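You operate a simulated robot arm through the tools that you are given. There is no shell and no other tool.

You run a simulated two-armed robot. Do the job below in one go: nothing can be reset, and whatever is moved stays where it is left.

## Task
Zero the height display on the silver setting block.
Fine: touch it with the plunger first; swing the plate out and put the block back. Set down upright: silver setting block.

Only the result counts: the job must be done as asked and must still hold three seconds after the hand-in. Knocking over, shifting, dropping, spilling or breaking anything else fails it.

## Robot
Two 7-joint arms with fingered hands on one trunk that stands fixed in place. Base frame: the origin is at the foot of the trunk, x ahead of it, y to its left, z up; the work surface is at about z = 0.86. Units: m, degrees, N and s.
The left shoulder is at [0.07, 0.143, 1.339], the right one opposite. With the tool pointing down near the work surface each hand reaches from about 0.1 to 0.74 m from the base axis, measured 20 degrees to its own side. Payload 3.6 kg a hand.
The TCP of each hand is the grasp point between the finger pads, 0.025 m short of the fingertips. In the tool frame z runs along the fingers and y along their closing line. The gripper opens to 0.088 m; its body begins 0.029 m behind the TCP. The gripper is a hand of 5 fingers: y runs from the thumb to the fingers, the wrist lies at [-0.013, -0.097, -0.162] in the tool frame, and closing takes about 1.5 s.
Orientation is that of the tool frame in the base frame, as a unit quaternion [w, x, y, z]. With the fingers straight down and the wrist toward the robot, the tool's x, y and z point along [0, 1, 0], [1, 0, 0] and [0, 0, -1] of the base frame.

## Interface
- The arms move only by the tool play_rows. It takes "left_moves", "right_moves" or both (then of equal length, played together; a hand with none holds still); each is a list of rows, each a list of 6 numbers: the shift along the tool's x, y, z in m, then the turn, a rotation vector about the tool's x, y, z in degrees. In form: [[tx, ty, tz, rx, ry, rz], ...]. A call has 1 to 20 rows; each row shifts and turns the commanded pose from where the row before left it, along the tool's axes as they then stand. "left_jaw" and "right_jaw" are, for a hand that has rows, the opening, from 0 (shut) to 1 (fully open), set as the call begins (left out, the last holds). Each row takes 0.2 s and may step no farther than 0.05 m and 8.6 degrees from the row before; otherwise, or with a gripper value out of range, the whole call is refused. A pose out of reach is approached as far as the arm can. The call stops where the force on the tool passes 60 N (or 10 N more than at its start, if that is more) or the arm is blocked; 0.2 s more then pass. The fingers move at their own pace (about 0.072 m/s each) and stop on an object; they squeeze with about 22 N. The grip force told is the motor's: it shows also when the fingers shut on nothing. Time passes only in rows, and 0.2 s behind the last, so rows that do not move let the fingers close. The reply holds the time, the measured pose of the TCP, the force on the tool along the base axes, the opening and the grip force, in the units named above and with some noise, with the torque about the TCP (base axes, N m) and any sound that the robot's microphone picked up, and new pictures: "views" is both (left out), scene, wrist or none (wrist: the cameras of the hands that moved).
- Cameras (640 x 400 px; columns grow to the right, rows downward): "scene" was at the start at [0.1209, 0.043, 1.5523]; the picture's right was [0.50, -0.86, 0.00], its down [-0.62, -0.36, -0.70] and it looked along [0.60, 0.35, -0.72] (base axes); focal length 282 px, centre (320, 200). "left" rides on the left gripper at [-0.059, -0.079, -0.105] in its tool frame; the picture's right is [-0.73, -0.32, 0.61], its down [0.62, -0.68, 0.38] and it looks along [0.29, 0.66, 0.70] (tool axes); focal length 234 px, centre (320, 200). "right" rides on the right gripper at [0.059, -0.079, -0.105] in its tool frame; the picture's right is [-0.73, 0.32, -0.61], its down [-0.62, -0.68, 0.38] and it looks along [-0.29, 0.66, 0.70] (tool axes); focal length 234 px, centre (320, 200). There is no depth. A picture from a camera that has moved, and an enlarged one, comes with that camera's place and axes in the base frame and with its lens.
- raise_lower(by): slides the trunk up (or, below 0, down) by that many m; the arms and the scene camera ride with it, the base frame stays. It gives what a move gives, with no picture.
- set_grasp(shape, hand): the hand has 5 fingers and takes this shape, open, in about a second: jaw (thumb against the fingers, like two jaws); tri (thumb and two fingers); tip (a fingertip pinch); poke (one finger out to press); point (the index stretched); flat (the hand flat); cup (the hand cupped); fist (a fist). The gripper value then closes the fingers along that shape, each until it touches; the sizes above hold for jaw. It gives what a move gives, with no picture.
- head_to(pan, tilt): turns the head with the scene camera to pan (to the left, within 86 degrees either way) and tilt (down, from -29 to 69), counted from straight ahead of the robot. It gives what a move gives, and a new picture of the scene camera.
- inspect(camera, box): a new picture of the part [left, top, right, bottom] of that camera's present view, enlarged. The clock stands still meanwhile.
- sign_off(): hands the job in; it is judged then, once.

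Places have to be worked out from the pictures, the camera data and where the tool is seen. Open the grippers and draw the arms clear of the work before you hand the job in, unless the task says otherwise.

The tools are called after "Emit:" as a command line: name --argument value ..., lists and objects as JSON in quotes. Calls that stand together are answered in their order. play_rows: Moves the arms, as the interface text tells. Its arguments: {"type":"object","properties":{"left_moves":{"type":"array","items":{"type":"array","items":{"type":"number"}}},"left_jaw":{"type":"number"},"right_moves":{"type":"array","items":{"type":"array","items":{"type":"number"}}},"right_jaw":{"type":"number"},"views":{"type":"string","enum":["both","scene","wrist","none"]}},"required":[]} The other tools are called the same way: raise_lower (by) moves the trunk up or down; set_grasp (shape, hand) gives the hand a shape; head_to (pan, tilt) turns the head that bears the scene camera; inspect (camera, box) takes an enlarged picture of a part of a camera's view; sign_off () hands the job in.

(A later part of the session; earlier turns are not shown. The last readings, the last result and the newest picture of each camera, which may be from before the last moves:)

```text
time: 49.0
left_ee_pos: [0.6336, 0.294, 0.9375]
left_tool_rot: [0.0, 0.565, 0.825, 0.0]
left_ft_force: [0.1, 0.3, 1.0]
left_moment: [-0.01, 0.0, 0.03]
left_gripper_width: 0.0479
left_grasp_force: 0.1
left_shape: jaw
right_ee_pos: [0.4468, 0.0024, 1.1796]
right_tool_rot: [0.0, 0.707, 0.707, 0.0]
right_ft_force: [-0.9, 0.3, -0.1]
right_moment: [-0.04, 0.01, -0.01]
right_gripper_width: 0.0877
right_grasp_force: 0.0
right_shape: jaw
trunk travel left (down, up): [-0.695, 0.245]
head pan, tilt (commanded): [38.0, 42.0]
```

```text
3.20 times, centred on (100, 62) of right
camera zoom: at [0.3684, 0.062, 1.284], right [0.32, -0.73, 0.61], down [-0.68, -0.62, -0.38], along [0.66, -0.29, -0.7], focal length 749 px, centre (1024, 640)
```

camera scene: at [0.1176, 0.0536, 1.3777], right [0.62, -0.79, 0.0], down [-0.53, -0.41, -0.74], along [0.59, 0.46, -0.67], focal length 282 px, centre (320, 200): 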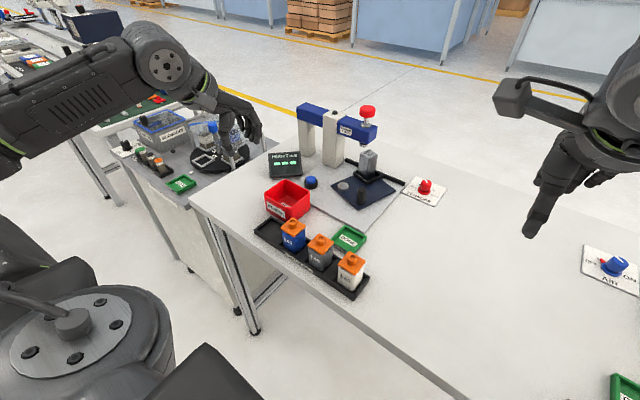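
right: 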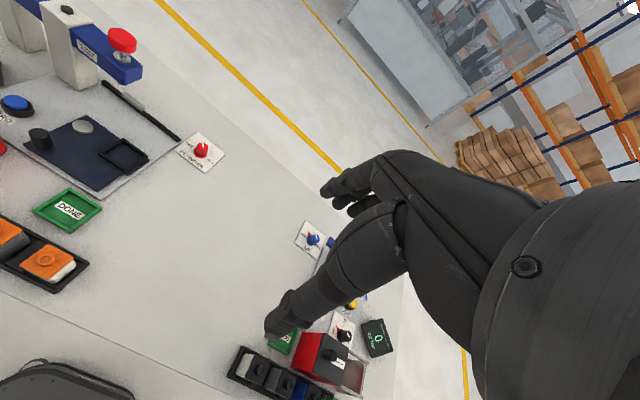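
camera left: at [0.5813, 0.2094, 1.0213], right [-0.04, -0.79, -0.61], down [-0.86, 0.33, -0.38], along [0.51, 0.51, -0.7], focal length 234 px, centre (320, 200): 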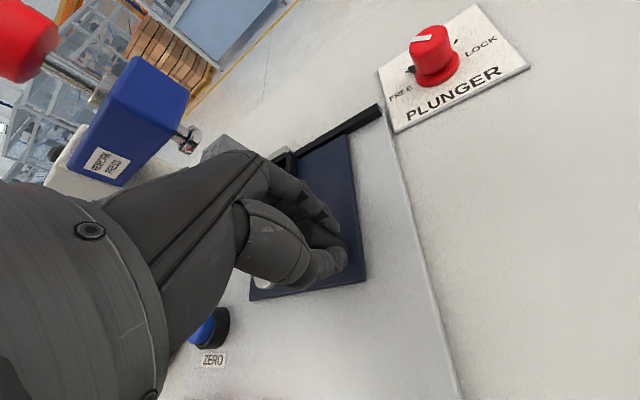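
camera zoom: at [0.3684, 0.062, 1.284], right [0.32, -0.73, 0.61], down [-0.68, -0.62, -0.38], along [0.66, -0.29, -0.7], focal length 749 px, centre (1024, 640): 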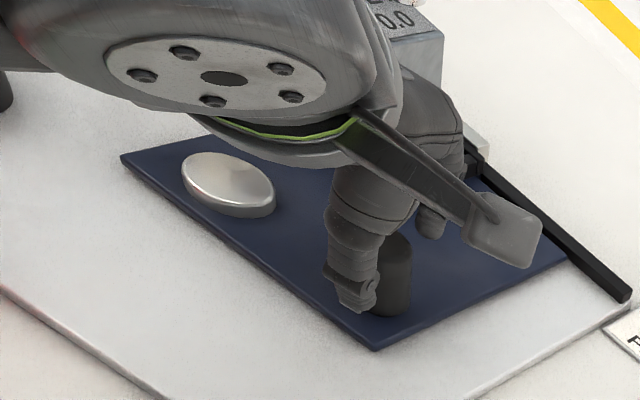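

Rising vertically works here and the plate stays put. I continue up and then pull back with the yaw returned to normal.

Emit:
play_rows --left_moves '[[0, 0, -0.02, 0, 0, 0], [0, 0, -0.02, 0, 0, 0], [0, 0, -0.02, 0, 0, 0], [0, 0, -0.02, 0, 0, 0]]' --views "none"

Emit:
play_rows --left_moves '[[0, 0, -0.01, 0, 0, 7], [0, -0.02, -0.01, 0, 0, 7], [0, -0.04, -0.02, 0, 0, 7], [0.02, -0.04, 0, 0, 0, 0], [0.04, -0.02, 0, 0, 0, 0], [0.045, -0.02, 0, 0, 0, 0], [0.045, -0.02, 0, 0, 0, 0], [0, 0, 0, 0, 0, 0]]' --views "both"

Emit:
inspect --camera "scene" --box '[290, 90, 430, 210]'

Emit:
inspect --camera "right" --box '[0, 0, 200, 125]'

Emit:
inspect --camera "left" --box '[250, 0, 490, 150]'

```text
time: 50.0
left_ee_pos: [0.6316, 0.2945, 1.0171]
left_tool_rot: [0.0, 0.564, 0.826, 0.001]
left_ft_force: [-0.9, 0.0, 0.1]
left_moment: [0.0, 0.02, 0.01]
left_gripper_width: 0.048
left_grasp_force: 0.1
left_shape: jaw
right_ee_pos: [0.4475, 0.0011, 1.1792]
right_tool_rot: [-0.001, 0.707, 0.708, 0.0]
right_ft_force: [0.5, -1.0, 0.1]
right_moment: [0.01, -0.03, 0.0]
right_gripper_width: 0.0876
right_grasp_force: 0.1
right_shape: jaw
trunk travel left (down, up): [-0.695, 0.245]
head pan, tilt (commanded): [38.0, 42.0]
```

```text
time: 51.8
left_ee_pos: [0.4743, 0.4348, 1.0579]
left_tool_rot: [0.0, 0.706, 0.708, 0.0]
left_ft_force: [-0.7, -0.1, -0.7]
left_moment: [0.01, 0.01, 0.0]
left_gripper_width: 0.0481
left_grasp_force: 0.1
left_shape: jaw
right_ee_pos: [0.4485, 0.0032, 1.1787]
right_tool_rot: [0.0, 0.707, 0.707, 0.0]
right_ft_force: [0.2, 0.8, 0.2]
right_moment: [-0.02, 0.0, 0.03]
right_gripper_width: 0.088
right_grasp_force: 0.1
right_shape: jaw
trunk travel left (down, up): [-0.695, 0.245]
head pan, tilt (commanded): [38.0, 42.0]
camera scene: at [0.1182, 0.0533, 1.3776], right [0.62, -0.79, 0.0], down [-0.53, -0.41, -0.74], along [0.58, 0.46, -0.67], focal length 282 px, centre (320, 200)
camera left: at [0.3954, 0.3749, 1.1617], right [-0.32, -0.73, -0.61], down [-0.68, 0.62, -0.38], along [0.66, 0.29, -0.7], focal length 234 px, centre (320, 200)
```

scene: 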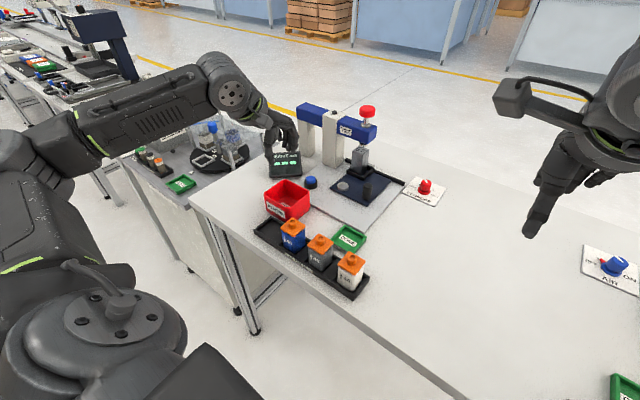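
left: 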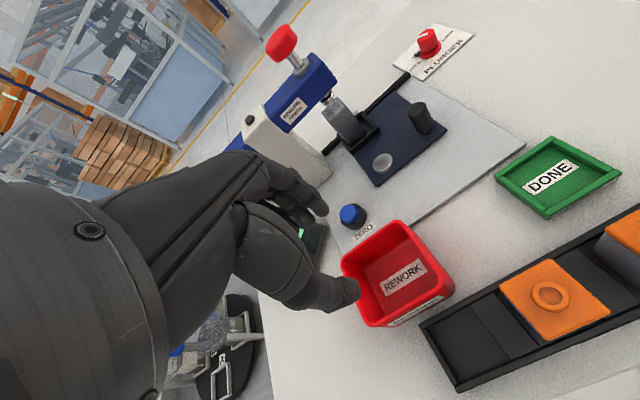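

```text
3.33 times, centred on (360, 150) of scene
camera zoom: at [0.1182, 0.0533, 1.3776], right [0.62, -0.79, 0.0], down [-0.53, -0.41, -0.74], along [0.58, 0.46, -0.67], focal length 941 px, centre (187, 367)
```

zoom: 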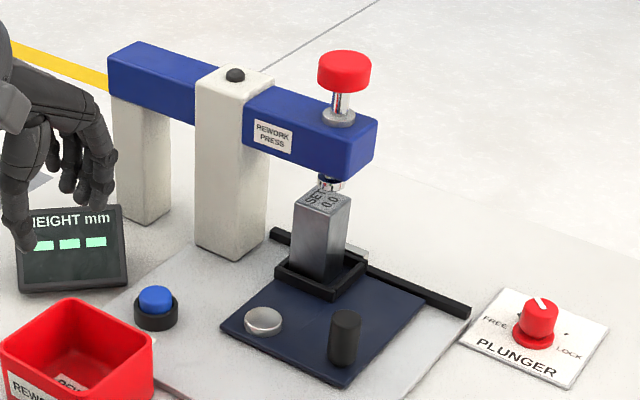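

```text
3.20 times, centred on (100, 62) of right
camera zoom: at [0.3696, 0.0615, 1.2836], right [0.32, -0.73, 0.61], down [-0.68, -0.62, -0.38], along [0.66, -0.29, -0.7], focal length 749 px, centre (1024, 640)
```

zoom: 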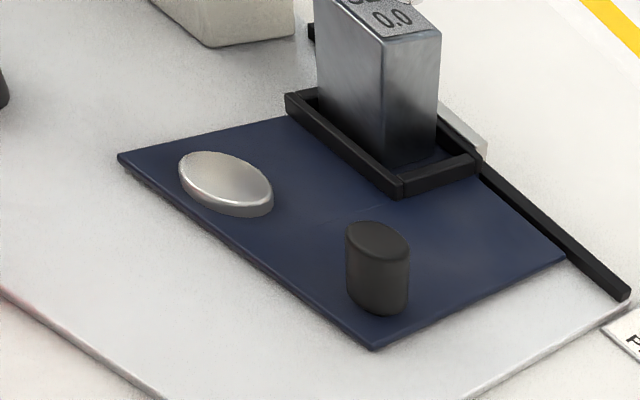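

```text
2.67 times, centred on (370, 75) of left
camera zoom: at [0.3954, 0.3749, 1.1617], right [-0.32, -0.73, -0.61], down [-0.68, 0.62, -0.38], along [0.66, 0.29, -0.7], focal length 624 px, centre (187, 533)
```

zoom: 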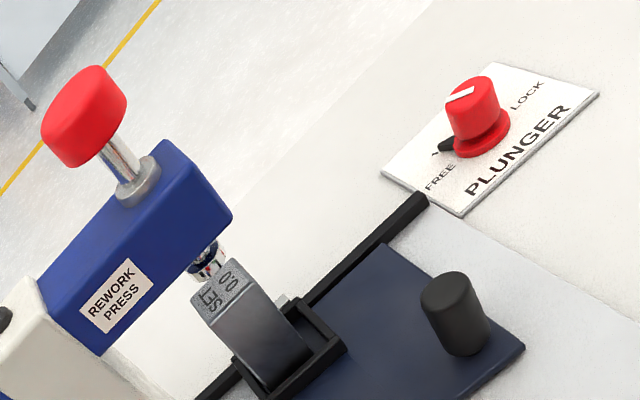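

The block top now sits right beneath the plunger tip in the pictures. The plunger cap is at about (0.721, 0.374), top z≈1.077; I close the hand, tilt it about 24° forward for reach, and approach above the cap.

Emit:
play_rows --left_moves '[[0, 0, -0.03, -8, 0, 0], [0, 0, -0.03, -8, 0, 0], [0, 0, -0.03, -8, 0, 0], [0, 0, 0, 0, 0, 0]]' --left_jaw 0.0 --views "none"

Emit:
play_rows --left_moves '[[-0.01, 0.0365, 0.0156, 0, 0, 0], [-0.01, 0.0365, 0.0156, 0, 0, 0], [-0.01, 0.0365, 0.0156, 0, 0, 0], [-0.01, 0.0365, 0.0156, 0, 0, 0], [-0.01, 0.0365, 0.0156, 0, 0, 0], [-0.01, 0.0365, 0.0156, 0, 0, 0], [0, 0, 0, 0, 0, 0]]' --views "both"

Emit:
inspect --camera "scene" --box '[290, 70, 430, 190]'

Emit:
inspect --camera "left" --box '[220, 140, 420, 330]'

```text
time: 52.8
left_ee_pos: [0.4618, 0.4357, 1.1459]
left_tool_rot: [0.147, 0.69, 0.693, 0.148]
left_ft_force: [0.0, -0.1, 0.4]
left_moment: [0.02, 0.01, 0.01]
left_gripper_width: 0.0002
left_grasp_force: 23.0
left_shape: jaw
right_ee_pos: [0.4483, 0.0017, 1.1804]
right_tool_rot: [0.0, 0.707, 0.707, 0.0]
right_ft_force: [-0.3, -0.1, 0.8]
right_moment: [0.0, 0.0, 0.01]
right_gripper_width: 0.0877
right_grasp_force: 0.1
right_shape: jaw
trunk travel left (down, up): [-0.695, 0.245]
head pan, tilt (commanded): [38.0, 42.0]
```

```text
time: 54.4
left_ee_pos: [0.6991, 0.3753, 1.1504]
left_tool_rot: [0.146, 0.69, 0.694, 0.147]
left_ft_force: [-0.4, 1.3, -0.6]
left_moment: [0.0, -0.06, 0.02]
left_gripper_width: 0.0
left_grasp_force: 21.9
left_shape: jaw
right_ee_pos: [0.4472, 0.0026, 1.1789]
right_tool_rot: [0.0, 0.707, 0.707, 0.0]
right_ft_force: [0.0, 0.4, 0.0]
right_moment: [0.02, 0.0, 0.03]
right_gripper_width: 0.0882
right_grasp_force: 0.1
right_shape: jaw
trunk travel left (down, up): [-0.695, 0.245]
head pan, tilt (commanded): [38.0, 42.0]
camera scene: at [0.1163, 0.0545, 1.3777], right [0.62, -0.79, 0.0], down [-0.53, -0.41, -0.74], along [0.59, 0.46, -0.67], focal length 282 px, centre (320, 200)
camera left: at [0.5843, 0.3156, 1.2136], right [-0.04, -0.73, -0.69], down [-0.47, 0.62, -0.63], along [0.88, 0.29, -0.37], focal length 234 px, centre (320, 200)
```

scene: 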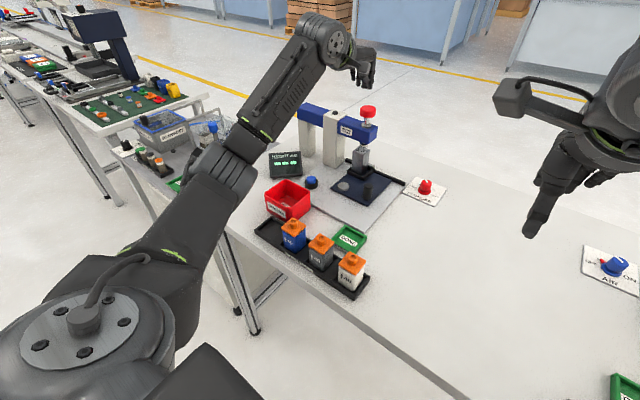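
left: 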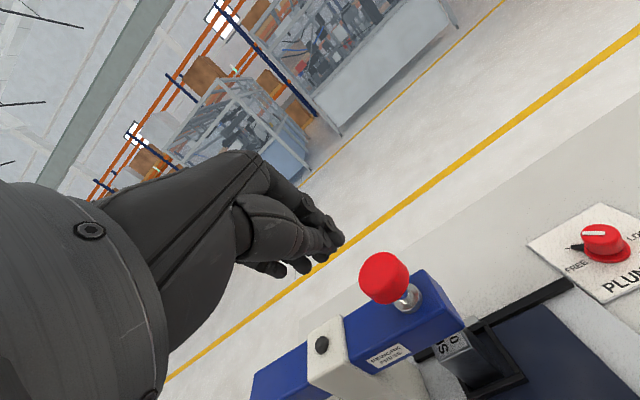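

```text
3.33 times, centred on (360, 130) of scene
camera zoom: at [0.1163, 0.0545, 1.3777], right [0.62, -0.79, 0.0], down [-0.53, -0.41, -0.74], along [0.59, 0.46, -0.67], focal length 941 px, centre (187, 433)
```

zoom: 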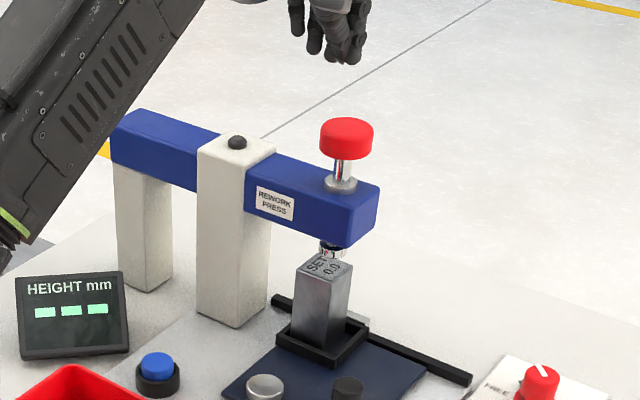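

```text
2.11 times, centred on (320, 235) of left
camera zoom: at [0.5843, 0.3156, 1.2136], right [-0.04, -0.73, -0.69], down [-0.47, 0.62, -0.63], along [0.88, 0.29, -0.37], focal length 493 px, centre (320, 126)
```

zoom: 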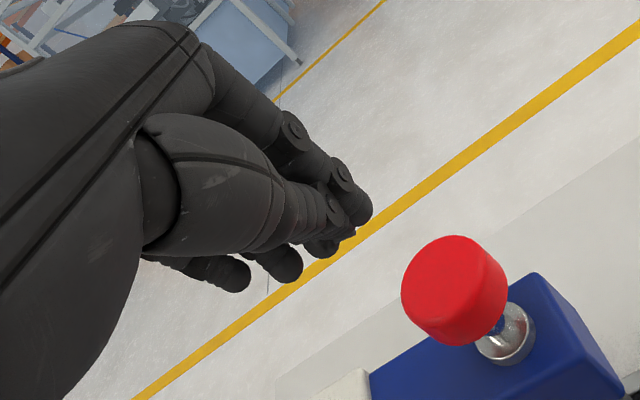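

The closed fingertips hover above and slightly behind the cap. I move 12 mm forward and come down to just above it.

Emit:
play_rows --left_moves '[[-0.004, 0.011, 0.0049, 0, 0, 0], [0, -0.0081, 0.0183, 0, 0, 0], [0, -0.0081, 0.0183, 0, 0, 0], [0, 0, 0, 0, 0, 0]]' --views "wrist"

Emit:
inspect --camera "scene" --box '[290, 70, 430, 190]'

Emit:
inspect --camera "left" --box '[220, 140, 420, 330]'

```text
time: 55.4
left_ee_pos: [0.7119, 0.3698, 1.1106]
left_tool_rot: [0.147, 0.69, 0.693, 0.147]
left_ft_force: [0.7, 0.4, 0.3]
left_moment: [0.01, 0.03, -0.01]
left_gripper_width: 0.0001
left_grasp_force: 21.6
left_shape: jaw
right_ee_pos: [0.4471, 0.0025, 1.1797]
right_tool_rot: [0.001, 0.707, 0.707, 0.0]
right_ft_force: [0.6, 0.6, 0.1]
right_moment: [0.02, -0.01, -0.04]
right_gripper_width: 0.0876
right_grasp_force: 0.0
right_shape: jaw
trunk travel left (down, up): [-0.695, 0.245]
head pan, tilt (commanded): [38.0, 42.0]
camera left: at [0.5966, 0.3107, 1.1729], right [-0.04, -0.73, -0.69], down [-0.47, 0.62, -0.63], along [0.88, 0.29, -0.37], focal length 234 px, centre (320, 200)
```

left: 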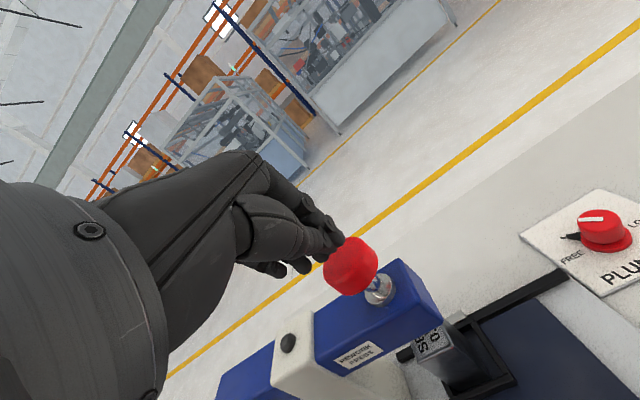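

```text
3.33 times, centred on (360, 130) of scene
camera zoom: at [0.1171, 0.0534, 1.3777], right [0.62, -0.79, 0.0], down [-0.53, -0.41, -0.74], along [0.59, 0.46, -0.67], focal length 941 px, centre (187, 433)
```

zoom: 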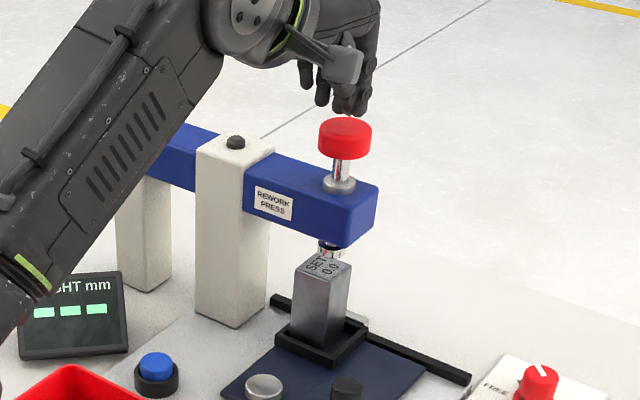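

```text
2.11 times, centred on (320, 235) of left
camera zoom: at [0.5966, 0.3107, 1.1729], right [-0.04, -0.73, -0.69], down [-0.47, 0.62, -0.63], along [0.88, 0.29, -0.37], focal length 493 px, centre (320, 126)
```

zoom: 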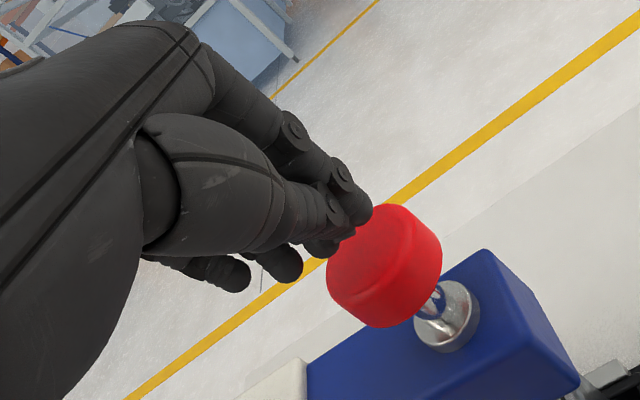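

Fingertips are about 1 cm above the cap. I lower in small steps, reading force each time.

Emit:
play_rows --left_moves '[[0, -0.0025, 0.0055, 0, 0, 0], [0, -0.0025, 0.0055, 0, 0, 0], [0, 0, 0, 0, 0, 0]]' --views "none"

Emit:
play_rows --left_moves '[[0, -0.0016, 0.0037, 0, 0, 0], [0, 0, 0, 0, 0, 0]]' --views "none"

Emit:
inspect --camera "scene" --box '[290, 70, 430, 190]'

```text
time: 56.2
left_ee_pos: [0.712, 0.372, 1.0984]
left_tool_rot: [0.147, 0.691, 0.693, 0.147]
left_ft_force: [0.1, 0.2, 0.8]
left_moment: [-0.01, -0.02, -0.03]
left_gripper_width: 0.0001
left_grasp_force: 22.0
left_shape: jaw
right_ee_pos: [0.4467, 0.0015, 1.1798]
right_tool_rot: [0.0, 0.707, 0.707, 0.0]
right_ft_force: [-0.8, -0.8, 0.2]
right_moment: [-0.01, 0.01, 0.01]
right_gripper_width: 0.0877
right_grasp_force: 0.0
right_shape: jaw
trunk travel left (down, up): [-0.695, 0.245]
head pan, tilt (commanded): [38.0, 42.0]
```

```text
time: 56.8
left_ee_pos: [0.7111, 0.3711, 1.094]
left_tool_rot: [0.147, 0.69, 0.693, 0.148]
left_ft_force: [-0.2, 0.6, 1.0]
left_moment: [0.01, -0.01, 0.04]
left_gripper_width: 0.0001
left_grasp_force: 22.4
left_shape: jaw
right_ee_pos: [0.4475, 0.0025, 1.1795]
right_tool_rot: [0.0, 0.707, 0.707, 0.0]
right_ft_force: [0.3, 0.0, -0.6]
right_moment: [-0.01, 0.02, 0.01]
right_gripper_width: 0.0878
right_grasp_force: 0.1
right_shape: jaw
trunk travel left (down, up): [-0.695, 0.245]
head pan, tilt (commanded): [38.0, 42.0]
```

```text
3.33 times, centred on (360, 130) of scene
camera zoom: at [0.1169, 0.0538, 1.3777], right [0.62, -0.79, 0.0], down [-0.53, -0.41, -0.74], along [0.59, 0.46, -0.67], focal length 941 px, centre (187, 433)
```

zoom: 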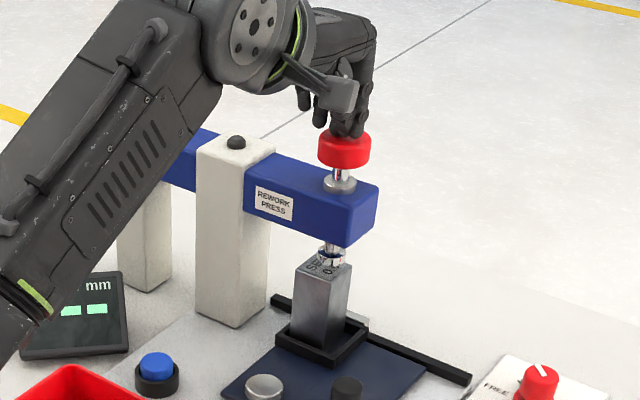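

The cap is already moving down with hardly any force and the tip is close to the block. I continue in small steps.

Emit:
play_rows --left_moves '[[0, -0.0016, 0.0037, 0, 0, 0], [0, 0, 0, 0, 0, 0]]' --views "none"

Emit:
play_rows --left_moves '[[0, -0.0016, 0.0037, 0, 0, 0], [0, 0, 0, 0, 0, 0]]' --views "none"

Emit:
inspect --camera "scene" --box '[250, 90, 390, 210]'

```text
time: 57.4
left_ee_pos: [0.7117, 0.3722, 1.0906]
left_tool_rot: [0.147, 0.69, 0.693, 0.147]
left_ft_force: [0.0, -0.1, 1.8]
left_moment: [0.01, 0.0, -0.01]
left_gripper_width: 0.0
left_grasp_force: 22.1
left_shape: jaw
right_ee_pos: [0.4471, 0.0018, 1.179]
right_tool_rot: [-0.001, 0.707, 0.707, 0.0]
right_ft_force: [0.4, -0.5, -0.2]
right_moment: [0.0, -0.01, -0.01]
right_gripper_width: 0.0876
right_grasp_force: 0.0
right_shape: jaw
trunk travel left (down, up): [-0.695, 0.245]
head pan, tilt (commanded): [38.0, 42.0]
```

```text
time: 58.0
left_ee_pos: [0.7112, 0.3701, 1.0861]
left_tool_rot: [0.146, 0.69, 0.693, 0.147]
left_ft_force: [-0.1, 1.1, 2.3]
left_moment: [0.05, 0.02, 0.0]
left_gripper_width: 0.0001
left_grasp_force: 21.9
left_shape: jaw
right_ee_pos: [0.4482, 0.0019, 1.1788]
right_tool_rot: [0.0, 0.707, 0.707, 0.0]
right_ft_force: [-0.5, -0.3, 0.9]
right_moment: [0.01, 0.0, 0.02]
right_gripper_width: 0.0876
right_grasp_force: 0.2
right_shape: jaw
trunk travel left (down, up): [-0.695, 0.245]
head pan, tilt (commanded): [38.0, 42.0]
```

```text
3.33 times, centred on (320, 150) of scene
camera zoom: at [0.1167, 0.0537, 1.3777], right [0.62, -0.79, 0.0], down [-0.53, -0.41, -0.74], along [0.59, 0.46, -0.67], focal length 941 px, centre (320, 367)
```

zoom: 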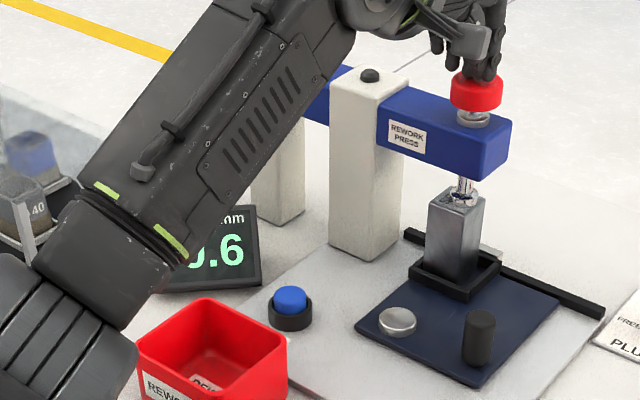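

The display came alive and shows a value ending in ".6". I press slightly more to see whether force rises (contact) and re-read.

Emit:
play_rows --left_moves '[[0, -0.0008, 0.0018, 0, 0, 0], [0, 0, 0, 0, 0, 0]]' --views "none"

Emit:
inspect --camera "scene" --box '[270, 130, 370, 200]'

Emit:
inspect --camera "left" --box '[200, 200, 640, 400]'

```text
time: 58.6
left_ee_pos: [0.7113, 0.3705, 1.0854]
left_tool_rot: [0.148, 0.69, 0.693, 0.149]
left_ft_force: [1.0, 0.9, 9.7]
left_moment: [0.1, -0.14, 0.01]
left_gripper_width: 0.0
left_grasp_force: 22.0
left_shape: jaw
right_ee_pos: [0.4457, 0.002, 1.1817]
right_tool_rot: [0.0, 0.707, 0.707, 0.001]
right_ft_force: [0.0, -0.1, 0.6]
right_moment: [-0.04, 0.01, 0.02]
right_gripper_width: 0.0873
right_grasp_force: 0.0
right_shape: jaw
trunk travel left (down, up): [-0.695, 0.245]
head pan, tilt (commanded): [38.0, 42.0]
```

```text
5.71 times, centred on (320, 165) of scene
camera zoom: at [0.1157, 0.0532, 1.378], right [0.62, -0.79, 0.0], down [-0.53, -0.41, -0.74], along [0.59, 0.46, -0.67], focal length 1613 px, centre (320, 400)
```

zoom: 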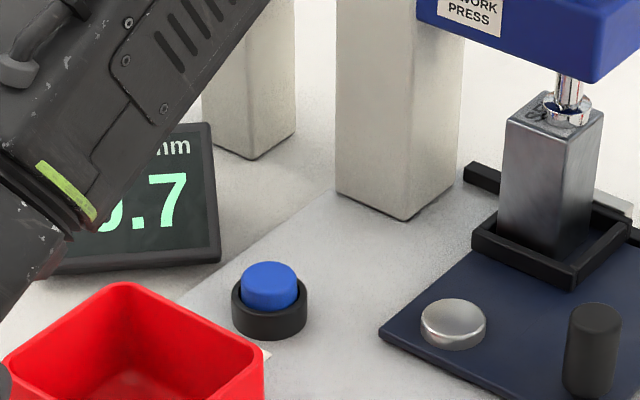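

```text
1.45 times, centred on (420, 300) of left
camera zoom: at [0.5957, 0.311, 1.1477], right [-0.04, -0.73, -0.69], down [-0.47, 0.62, -0.63], along [0.88, 0.29, -0.37], focal length 341 px, centre (174, 54)
```

zoom: 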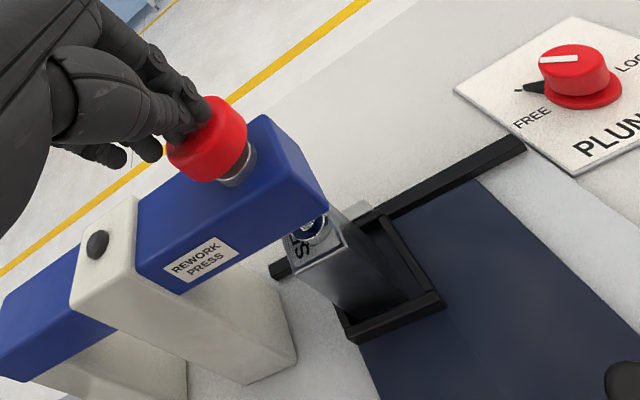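

Force jumped to about 10 N: the plunger touches the block and the display reads "x.7". I now release to see whether the display holds its reading or the plunger springs back.

Emit:
play_rows --left_moves '[[0, 0.0024, -0.0055, 0, 0, 0], [0, 0.0041, -0.0091, 0, 0, 0], [0, 0.0041, -0.0091, 0, 0, 0], [0, 0.0041, -0.0091, 0, 0, 0]]' --views "none"

Emit:
inspect --camera "scene" --box '[250, 90, 390, 210]'

```text
time: 59.6
left_ee_pos: [0.7119, 0.3696, 1.1185]
left_tool_rot: [0.146, 0.69, 0.693, 0.147]
left_ft_force: [-0.1, 0.4, -0.3]
left_moment: [0.0, -0.02, -0.02]
left_gripper_width: 0.0001
left_grasp_force: 22.2
left_shape: jaw
right_ee_pos: [0.4468, 0.0018, 1.18]
right_tool_rot: [0.0, 0.707, 0.707, 0.0]
right_ft_force: [0.7, 0.8, -0.8]
right_moment: [-0.01, 0.0, 0.03]
right_gripper_width: 0.0879
right_grasp_force: 0.0
right_shape: jaw
trunk travel left (down, up): [-0.695, 0.245]
head pan, tilt (commanded): [38.0, 42.0]
```

```text
3.33 times, centred on (320, 150) of scene
camera zoom: at [0.1171, 0.0535, 1.3777], right [0.62, -0.79, 0.0], down [-0.53, -0.41, -0.74], along [0.59, 0.46, -0.67], focal length 941 px, centre (320, 367)
```

zoom: 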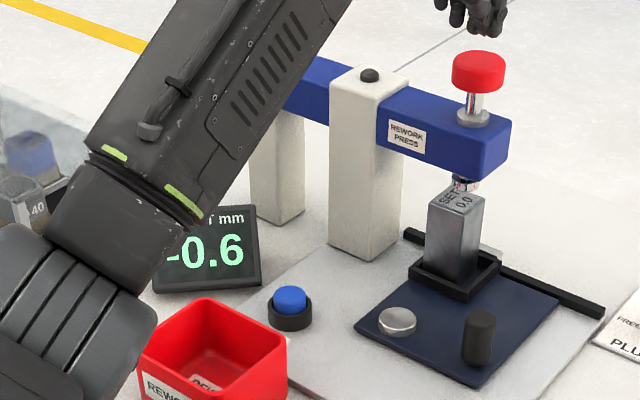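

The plunger sprang back up but the display holds "-0.6". I now bring the hand back, untilt it and go over the ZERO button at about (0.579, 0.445).

Emit:
play_rows --left_moves '[[0.02, -0.0307, -0.0213, 0, 0, 0], [0.02, -0.0307, -0.0213, 0, 0, 0], [0.02, -0.0307, -0.0213, 0, 0, 0], [0, 0, 0, 8, 0, 0], [0, 0, 0, 8, 0, 0], [0, 0, 0, 8, 0, 0], [0, 0, 0, 0, 0, 0]]' --views "both"

Emit:
inspect --camera "scene" --box '[250, 90, 390, 210]'

Emit:
inspect --camera "left" --box '[220, 140, 540, 400]'

```text
time: 61.2
left_ee_pos: [0.6004, 0.4312, 1.1391]
left_tool_rot: [0.0, 0.705, 0.709, -0.001]
left_ft_force: [0.0, 0.1, 0.8]
left_moment: [0.01, 0.0, -0.02]
left_gripper_width: 0.0002
left_grasp_force: 21.5
left_shape: jaw
right_ee_pos: [0.4473, 0.0027, 1.1801]
right_tool_rot: [0.0, 0.707, 0.707, 0.0]
right_ft_force: [0.6, 0.5, -0.6]
right_moment: [0.01, -0.03, -0.01]
right_gripper_width: 0.0879
right_grasp_force: 0.1
right_shape: jaw
trunk travel left (down, up): [-0.695, 0.245]
head pan, tilt (commanded): [38.0, 42.0]
camera scene: at [0.1174, 0.0541, 1.3776], right [0.62, -0.79, 0.0], down [-0.53, -0.41, -0.74], along [0.58, 0.46, -0.67], focal length 282 px, centre (320, 200)
camera left: at [0.5222, 0.372, 1.244], right [-0.32, -0.73, -0.61], down [-0.69, 0.62, -0.38], along [0.65, 0.29, -0.7], focal length 234 px, centre (320, 200)
```

scene: 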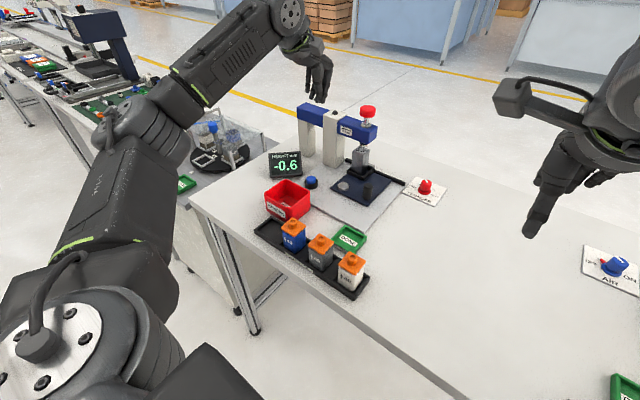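
left: 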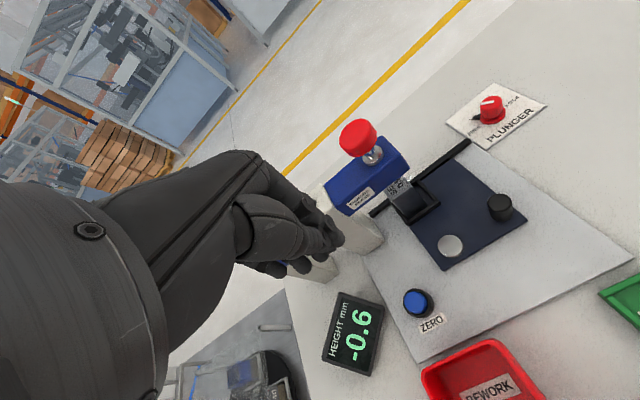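

```text
3.33 times, centred on (320, 150) of scene
camera zoom: at [0.1174, 0.0541, 1.3776], right [0.62, -0.79, 0.0], down [-0.53, -0.41, -0.74], along [0.58, 0.46, -0.67], focal length 941 px, centre (320, 367)
```

zoom: 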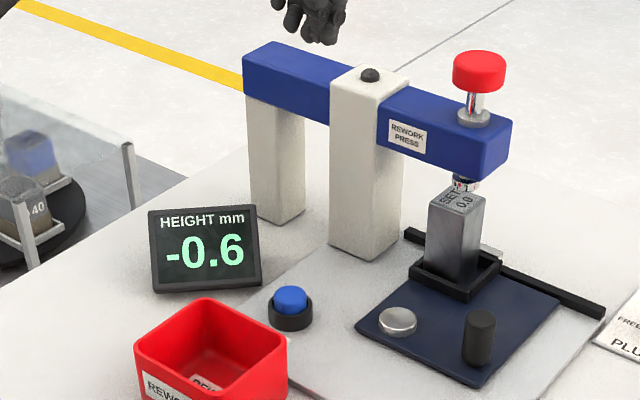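

```text
1.54 times, centred on (380, 270) of left
camera zoom: at [0.5222, 0.372, 1.244], right [-0.32, -0.73, -0.61], down [-0.69, 0.62, -0.38], along [0.65, 0.29, -0.7], focal length 360 px, centre (228, 92)
```

zoom: 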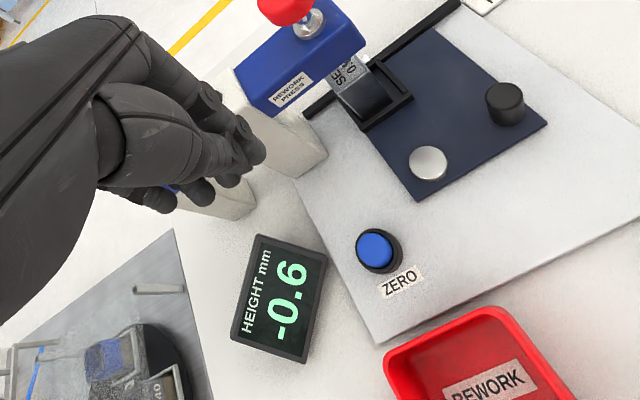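

The held reading is "-0.6" and the button triangulates to about (0.590, 0.453, 0.898). I move over it and descend partway.

Emit:
play_rows --left_moves '[[0.017, -0.0114, 0.03, 0, 0, 0], [0, 0, 0.045, 0, 0, 0], [0, 0, 0.045, 0, 0, 0], [0, 0, 0.045, 0, 0, 0], [0, 0, 0, 0, 0, 0]]' --views "wrist"

Emit:
inspect --camera "scene" --box '[250, 110, 390, 230]'

Emit:
inspect --camera "left" --box '[220, 140, 540, 340]'

```text
time: 62.4
left_ee_pos: [0.5908, 0.4467, 0.976]
left_tool_rot: [0.0, 0.706, 0.708, -0.001]
left_ft_force: [0.7, -0.4, -0.3]
left_moment: [0.0, -0.04, 0.0]
left_gripper_width: 0.0
left_grasp_force: 21.9
left_shape: jaw
right_ee_pos: [0.4463, 0.0021, 1.1791]
right_tool_rot: [0.0, 0.707, 0.707, 0.0]
right_ft_force: [-0.3, -0.5, -0.1]
right_moment: [0.03, -0.01, -0.02]
right_gripper_width: 0.0875
right_grasp_force: 0.1
right_shape: jaw
trunk travel left (down, up): [-0.695, 0.245]
head pan, tilt (commanded): [38.0, 42.0]
camera left: at [0.5113, 0.3878, 1.0801], right [-0.32, -0.73, -0.61], down [-0.68, 0.62, -0.38], along [0.66, 0.29, -0.7], focal length 234 px, centre (320, 200)
```

left: 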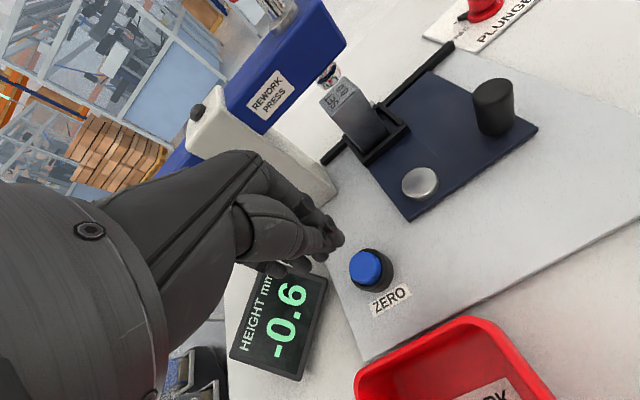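

```text
3.33 times, centred on (320, 170) of scene
camera zoom: at [0.117, 0.0534, 1.3777], right [0.62, -0.79, 0.0], down [-0.53, -0.41, -0.74], along [0.59, 0.46, -0.67], focal length 941 px, centre (320, 300)
```

zoom: 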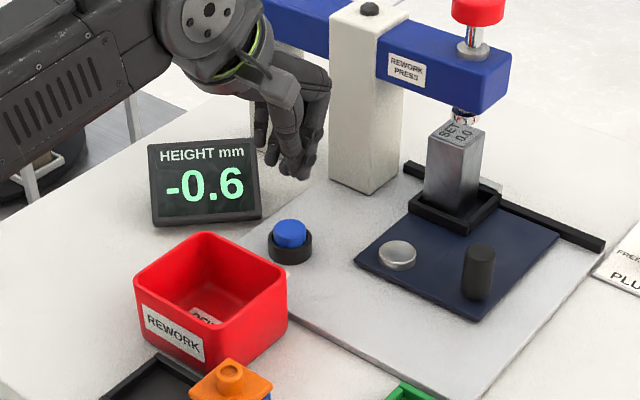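

```text
2.00 times, centred on (380, 240) of left
camera zoom: at [0.5113, 0.3878, 1.0801], right [-0.32, -0.73, -0.61], down [-0.68, 0.62, -0.38], along [0.66, 0.29, -0.7], focal length 468 px, centre (200, 120)
```

zoom: 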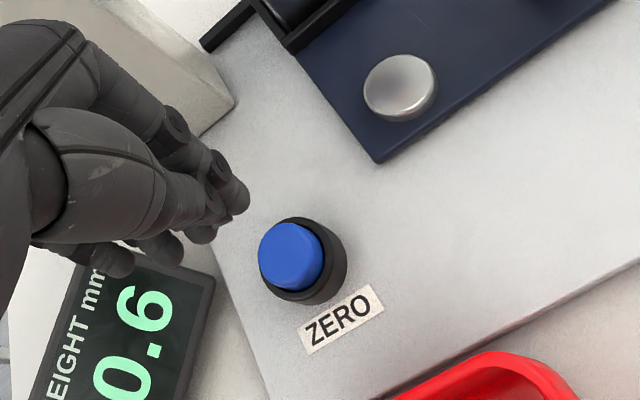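

The index and middle fingertips straddle the button centre (0.591, 0.4535, 0.896). I descend to just above it, then press in small steps.

Emit:
play_rows --left_moves '[[0.002, 0, 0.02, 0, 0, 0], [0, 0, 0.02, 0, 0, 0], [0, 0, 0.01, 0, 0, 0], [0, 0, 0, 0, 0, 0]]' --views "none"

Emit:
inspect --camera "scene" --box '[260, 140, 340, 210]'

Emit:
inspect --camera "left" --box '[220, 140, 540, 340]'

```text
time: 63.4
left_ee_pos: [0.5891, 0.45, 0.9257]
left_tool_rot: [-0.001, 0.705, 0.709, 0.0]
left_ft_force: [0.2, 0.1, 0.3]
left_moment: [-0.01, -0.01, -0.04]
left_gripper_width: 0.0001
left_grasp_force: 21.7
left_shape: jaw
right_ee_pos: [0.448, 0.0021, 1.1796]
right_tool_rot: [0.001, 0.707, 0.707, 0.0]
right_ft_force: [-0.9, -0.1, 0.2]
right_moment: [0.02, -0.03, 0.02]
right_gripper_width: 0.0875
right_grasp_force: 0.1
right_shape: jaw
trunk travel left (down, up): [-0.695, 0.245]
head pan, tilt (commanded): [38.0, 42.0]
```

```text
5.71 times, centred on (300, 175) of scene
camera zoom: at [0.1171, 0.0539, 1.3777], right [0.62, -0.79, 0.0], down [-0.53, -0.41, -0.74], along [0.59, 0.46, -0.67], focal length 1613 px, centre (434, 343)
```

zoom: 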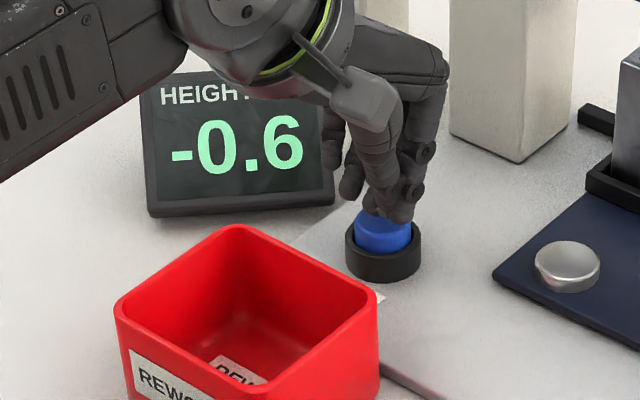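

```text
2.00 times, centred on (380, 240) of left
camera zoom: at [0.5109, 0.3902, 1.0292], right [-0.32, -0.73, -0.61], down [-0.68, 0.62, -0.38], along [0.66, 0.29, -0.7], focal length 468 px, centre (200, 120)
```

zoom: 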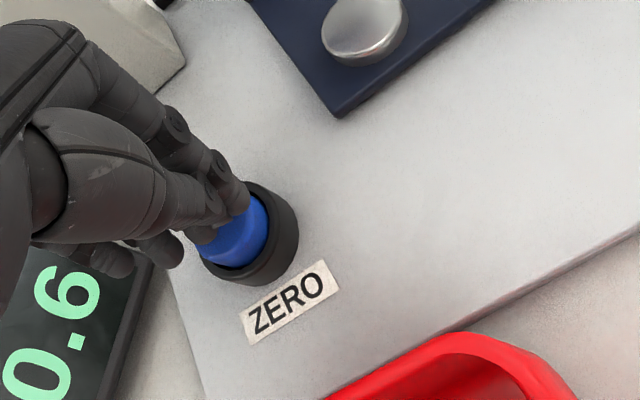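

The fingertips are right over the button. I press down in small steps.

Emit:
play_rows --left_moves '[[0, 0, 0.003, 0, 0, 0], [0, 0, 0.003, 0, 0, 0], [0, 0, 0, 0, 0, 0]]' --views "none"

Emit:
inspect --camera "scene" --box '[260, 140, 340, 210]'

```text
time: 64.2
left_ee_pos: [0.59, 0.4502, 0.9198]
left_tool_rot: [0.0, 0.705, 0.709, 0.0]
left_ft_force: [-0.1, 0.6, 0.5]
left_moment: [-0.01, -0.03, -0.03]
left_gripper_width: 0.0001
left_grasp_force: 21.8
left_shape: jaw
right_ee_pos: [0.4474, 0.003, 1.1802]
right_tool_rot: [0.0, 0.706, 0.708, 0.0]
right_ft_force: [0.4, -0.4, -0.5]
right_moment: [-0.01, 0.02, -0.02]
right_gripper_width: 0.0878
right_grasp_force: 0.0
right_shape: jaw
trunk travel left (down, up): [-0.695, 0.245]
head pan, tilt (commanded): [38.0, 42.0]
```

```text
5.71 times, centred on (300, 175) of scene
camera zoom: at [0.117, 0.0538, 1.3777], right [0.62, -0.79, 0.0], down [-0.53, -0.41, -0.74], along [0.59, 0.46, -0.67], focal length 1613 px, centre (434, 343)
```

zoom: 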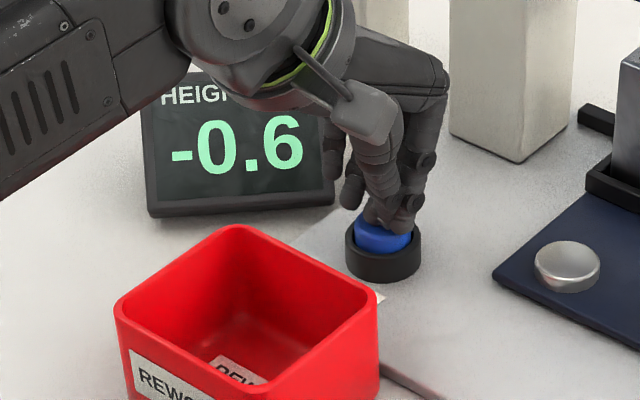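

No button force yet. A little further.

Emit:
play_rows --left_moves '[[0, 0, 0.003, 0, 0, 0], [0, 0, 0, 0, 0, 0]]' --views "none"

Emit:
inspect --camera "scene" --box '[260, 140, 340, 210]'

```text
time: 64.8
left_ee_pos: [0.5894, 0.4491, 0.9172]
left_tool_rot: [-0.001, 0.705, 0.709, -0.002]
left_ft_force: [0.9, 0.2, 1.6]
left_moment: [0.01, -0.04, 0.01]
left_gripper_width: 0.0
left_grasp_force: 22.1
left_shape: jaw
right_ee_pos: [0.4477, 0.0025, 1.1795]
right_tool_rot: [0.0, 0.707, 0.708, 0.001]
right_ft_force: [-0.8, -0.8, 0.4]
right_moment: [0.02, -0.04, 0.01]
right_gripper_width: 0.0877
right_grasp_force: 0.1
right_shape: jaw
trunk travel left (down, up): [-0.695, 0.245]
head pan, tilt (commanded): [38.0, 42.0]
heard: click
```

```text
5.71 times, centred on (300, 175) of scene
camera zoom: at [0.1169, 0.0537, 1.3777], right [0.62, -0.79, 0.0], down [-0.53, -0.41, -0.74], along [0.59, 0.46, -0.67], focal length 1613 px, centre (434, 343)
```

zoom: 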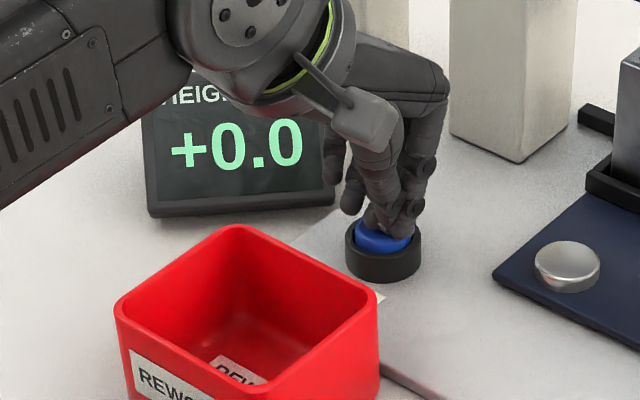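

A click was heard and the display now reads "+0.0". I lift off the button and check that the display stays at zero.

Emit:
play_rows --left_moves '[[0, 0, -0.01, 0, 0, 0], [0, 0, -0.03, 0, 0, 0], [0, 0, -0.04, 0, 0, 0], [0, 0, -0.04, 0, 0, 0], [0, 0, 0, 0, 0, 0]]' --left_jaw 0.0 --views "both"

Emit:
inspect --camera "scene" --box '[250, 90, 420, 220]'

Emit:
inspect --camera "right" --box '[0, 0, 200, 125]'

Emit:
inspect --camera "left" --box '[300, 40, 620, 260]'

```text
time: 66.0
left_ee_pos: [0.5903, 0.4505, 1.0372]
left_tool_rot: [0.0, 0.706, 0.709, 0.0]
left_ft_force: [0.3, -0.3, 0.2]
left_moment: [0.03, -0.03, -0.03]
left_gripper_width: 0.0001
left_grasp_force: 22.4
left_shape: jaw
right_ee_pos: [0.4462, 0.0028, 1.1802]
right_tool_rot: [0.0, 0.707, 0.707, 0.0]
right_ft_force: [-0.1, -0.3, 0.2]
right_moment: [-0.02, 0.01, -0.03]
right_gripper_width: 0.0876
right_grasp_force: 0.3
right_shape: jaw
trunk travel left (down, up): [-0.695, 0.245]
head pan, tilt (commanded): [38.0, 42.0]
camera scene: at [0.1171, 0.0542, 1.3777], right [0.62, -0.79, 0.0], down [-0.53, -0.41, -0.74], along [0.59, 0.46, -0.67], focal length 282 px, centre (320, 200)
camera left: at [0.5107, 0.3905, 1.1409], right [-0.32, -0.73, -0.61], down [-0.68, 0.62, -0.38], along [0.66, 0.29, -0.7], focal length 234 px, centre (320, 200)
```

scene: 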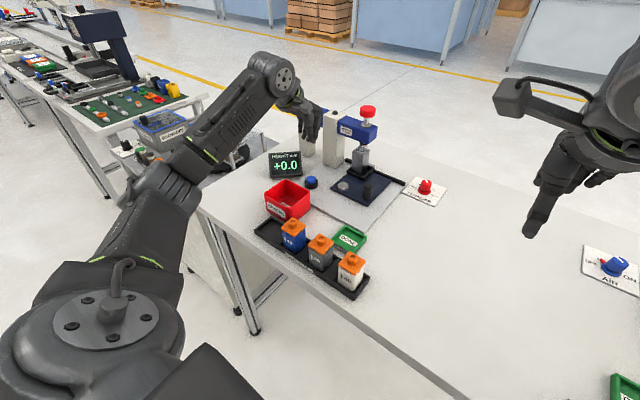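
left: 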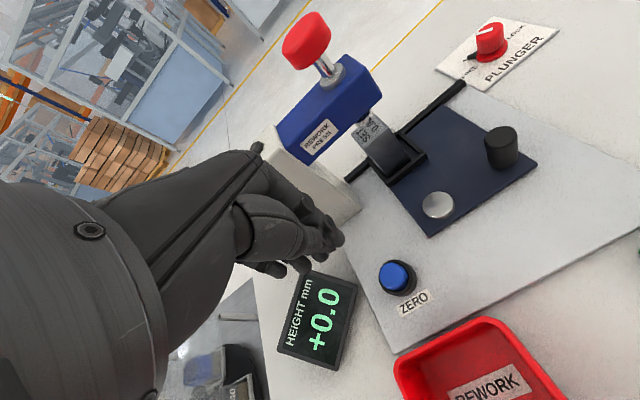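

```text
3.08 times, centred on (335, 155) of scene
camera zoom: at [0.1171, 0.0542, 1.3777], right [0.62, -0.79, 0.0], down [-0.53, -0.41, -0.74], along [0.59, 0.46, -0.67], focal length 869 px, centre (274, 338)
```

zoom: 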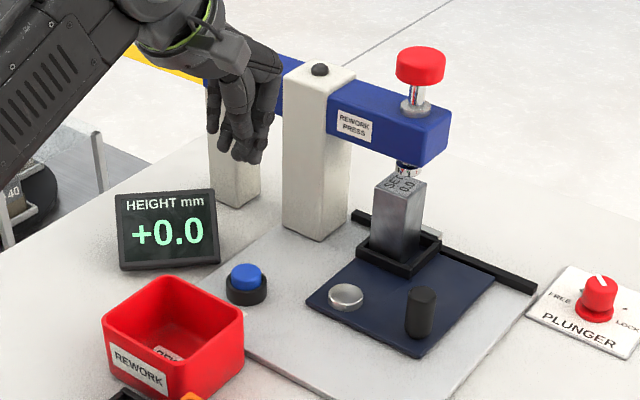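

```text
3.20 times, centred on (100, 62) of right
camera zoom: at [0.3686, 0.0623, 1.2839], right [0.32, -0.73, 0.61], down [-0.68, -0.62, -0.38], along [0.66, -0.29, -0.7], focal length 749 px, centre (1024, 640)
```

zoom: 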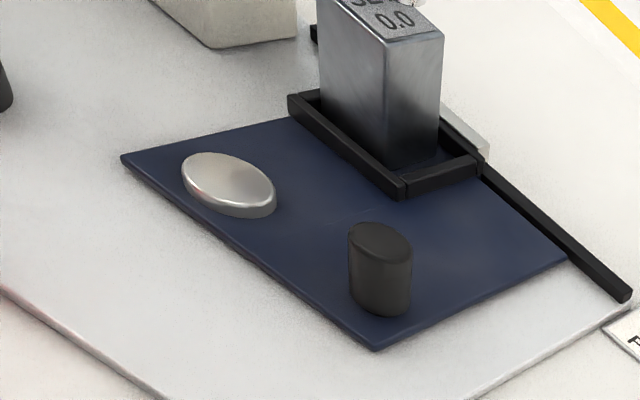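

```text
1.82 times, centred on (460, 150) of left
camera zoom: at [0.5107, 0.3905, 1.1409], right [-0.32, -0.73, -0.61], down [-0.68, 0.62, -0.38], along [0.66, 0.29, -0.7], focal length 426 px, centre (66, 291)
```

zoom: 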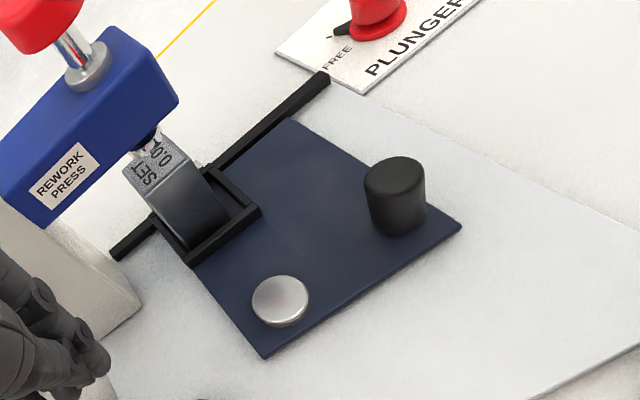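

Zero holds at "+0.0". Next is swinging the plate out: the knob is now at about (0.627, 0.302), so I move over it with the jaw half open and a 20° yaw.

Emit:
play_rows --left_moves '[[-0.0371, 0.0092, 0, 0, 0, 0], [-0.0371, 0.0092, 0, 0, 0, 0], [-0.0371, 0.0092, 0, 0, 0, 0], [-0.0371, 0.0092, 0, 0, 0, 0], [0, 0, 0, 0, 0, -6.7], [0, 0, 0, 0, 0, -6.7], [0, 0, 0, 0, 0, -6.7], [0, 0, 0, 0, 0, 0]]' --left_jaw 0.55 --views "wrist"

Emit:
inspect --camera "left" --box '[220, 140, 420, 330]'

Emit:
inspect --camera "right" --box '[0, 0, 200, 125]'

```text
time: 67.8
left_ee_pos: [0.6271, 0.302, 1.0355]
left_tool_rot: [0.0, 0.571, 0.821, 0.0]
left_ft_force: [-0.1, -0.8, 0.4]
left_moment: [0.02, -0.02, 0.0]
left_gripper_width: 0.0485
left_grasp_force: 0.0
left_shape: jaw
right_ee_pos: [0.4464, 0.0039, 1.1793]
right_tool_rot: [0.0, 0.707, 0.707, 0.0]
right_ft_force: [0.6, 0.6, -0.6]
right_moment: [0.03, 0.0, -0.02]
right_gripper_width: 0.0877
right_grasp_force: 0.1
right_shape: jaw
trunk travel left (down, up): [-0.695, 0.245]
head pan, tilt (commanded): [38.0, 42.0]
camera left: at [0.5732, 0.2186, 1.1398], right [-0.05, -0.79, -0.61], down [-0.86, 0.35, -0.38], along [0.51, 0.5, -0.7], focal length 234 px, centre (320, 200)
```

left: 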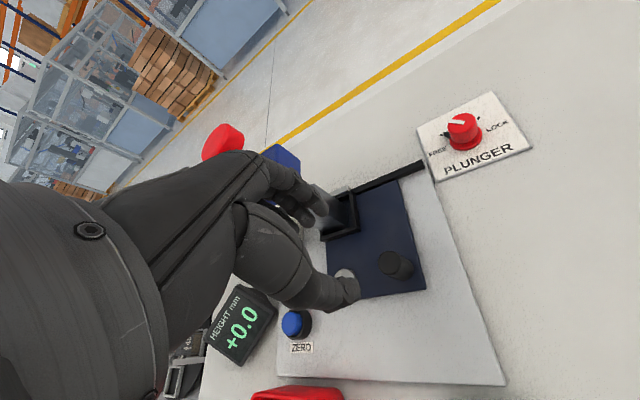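

```text
2.11 times, centred on (320, 235) of left
camera zoom: at [0.5732, 0.2186, 1.1398], right [-0.05, -0.79, -0.61], down [-0.86, 0.35, -0.38], along [0.51, 0.5, -0.7], focal length 493 px, centre (320, 126)
```

zoom: 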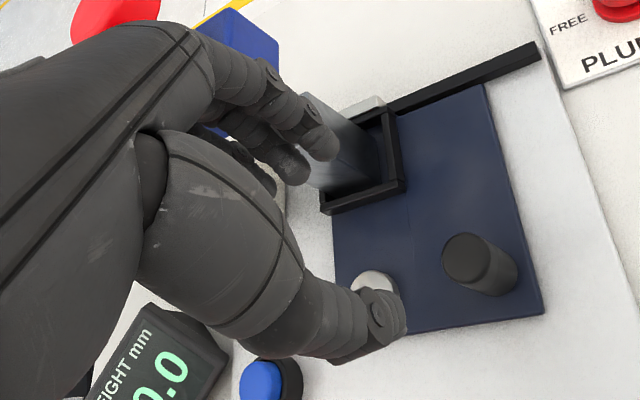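

```text
3.20 times, centred on (100, 62) of right
camera zoom: at [0.3685, 0.0624, 1.2839], right [0.32, -0.73, 0.61], down [-0.68, -0.62, -0.38], along [0.66, -0.29, -0.7], focal length 749 px, centre (1024, 640)
```

zoom: 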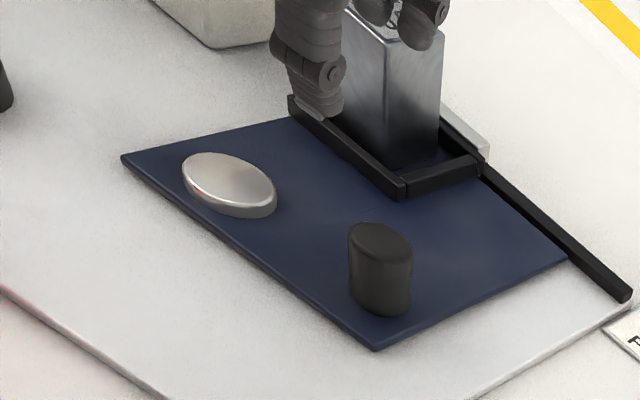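

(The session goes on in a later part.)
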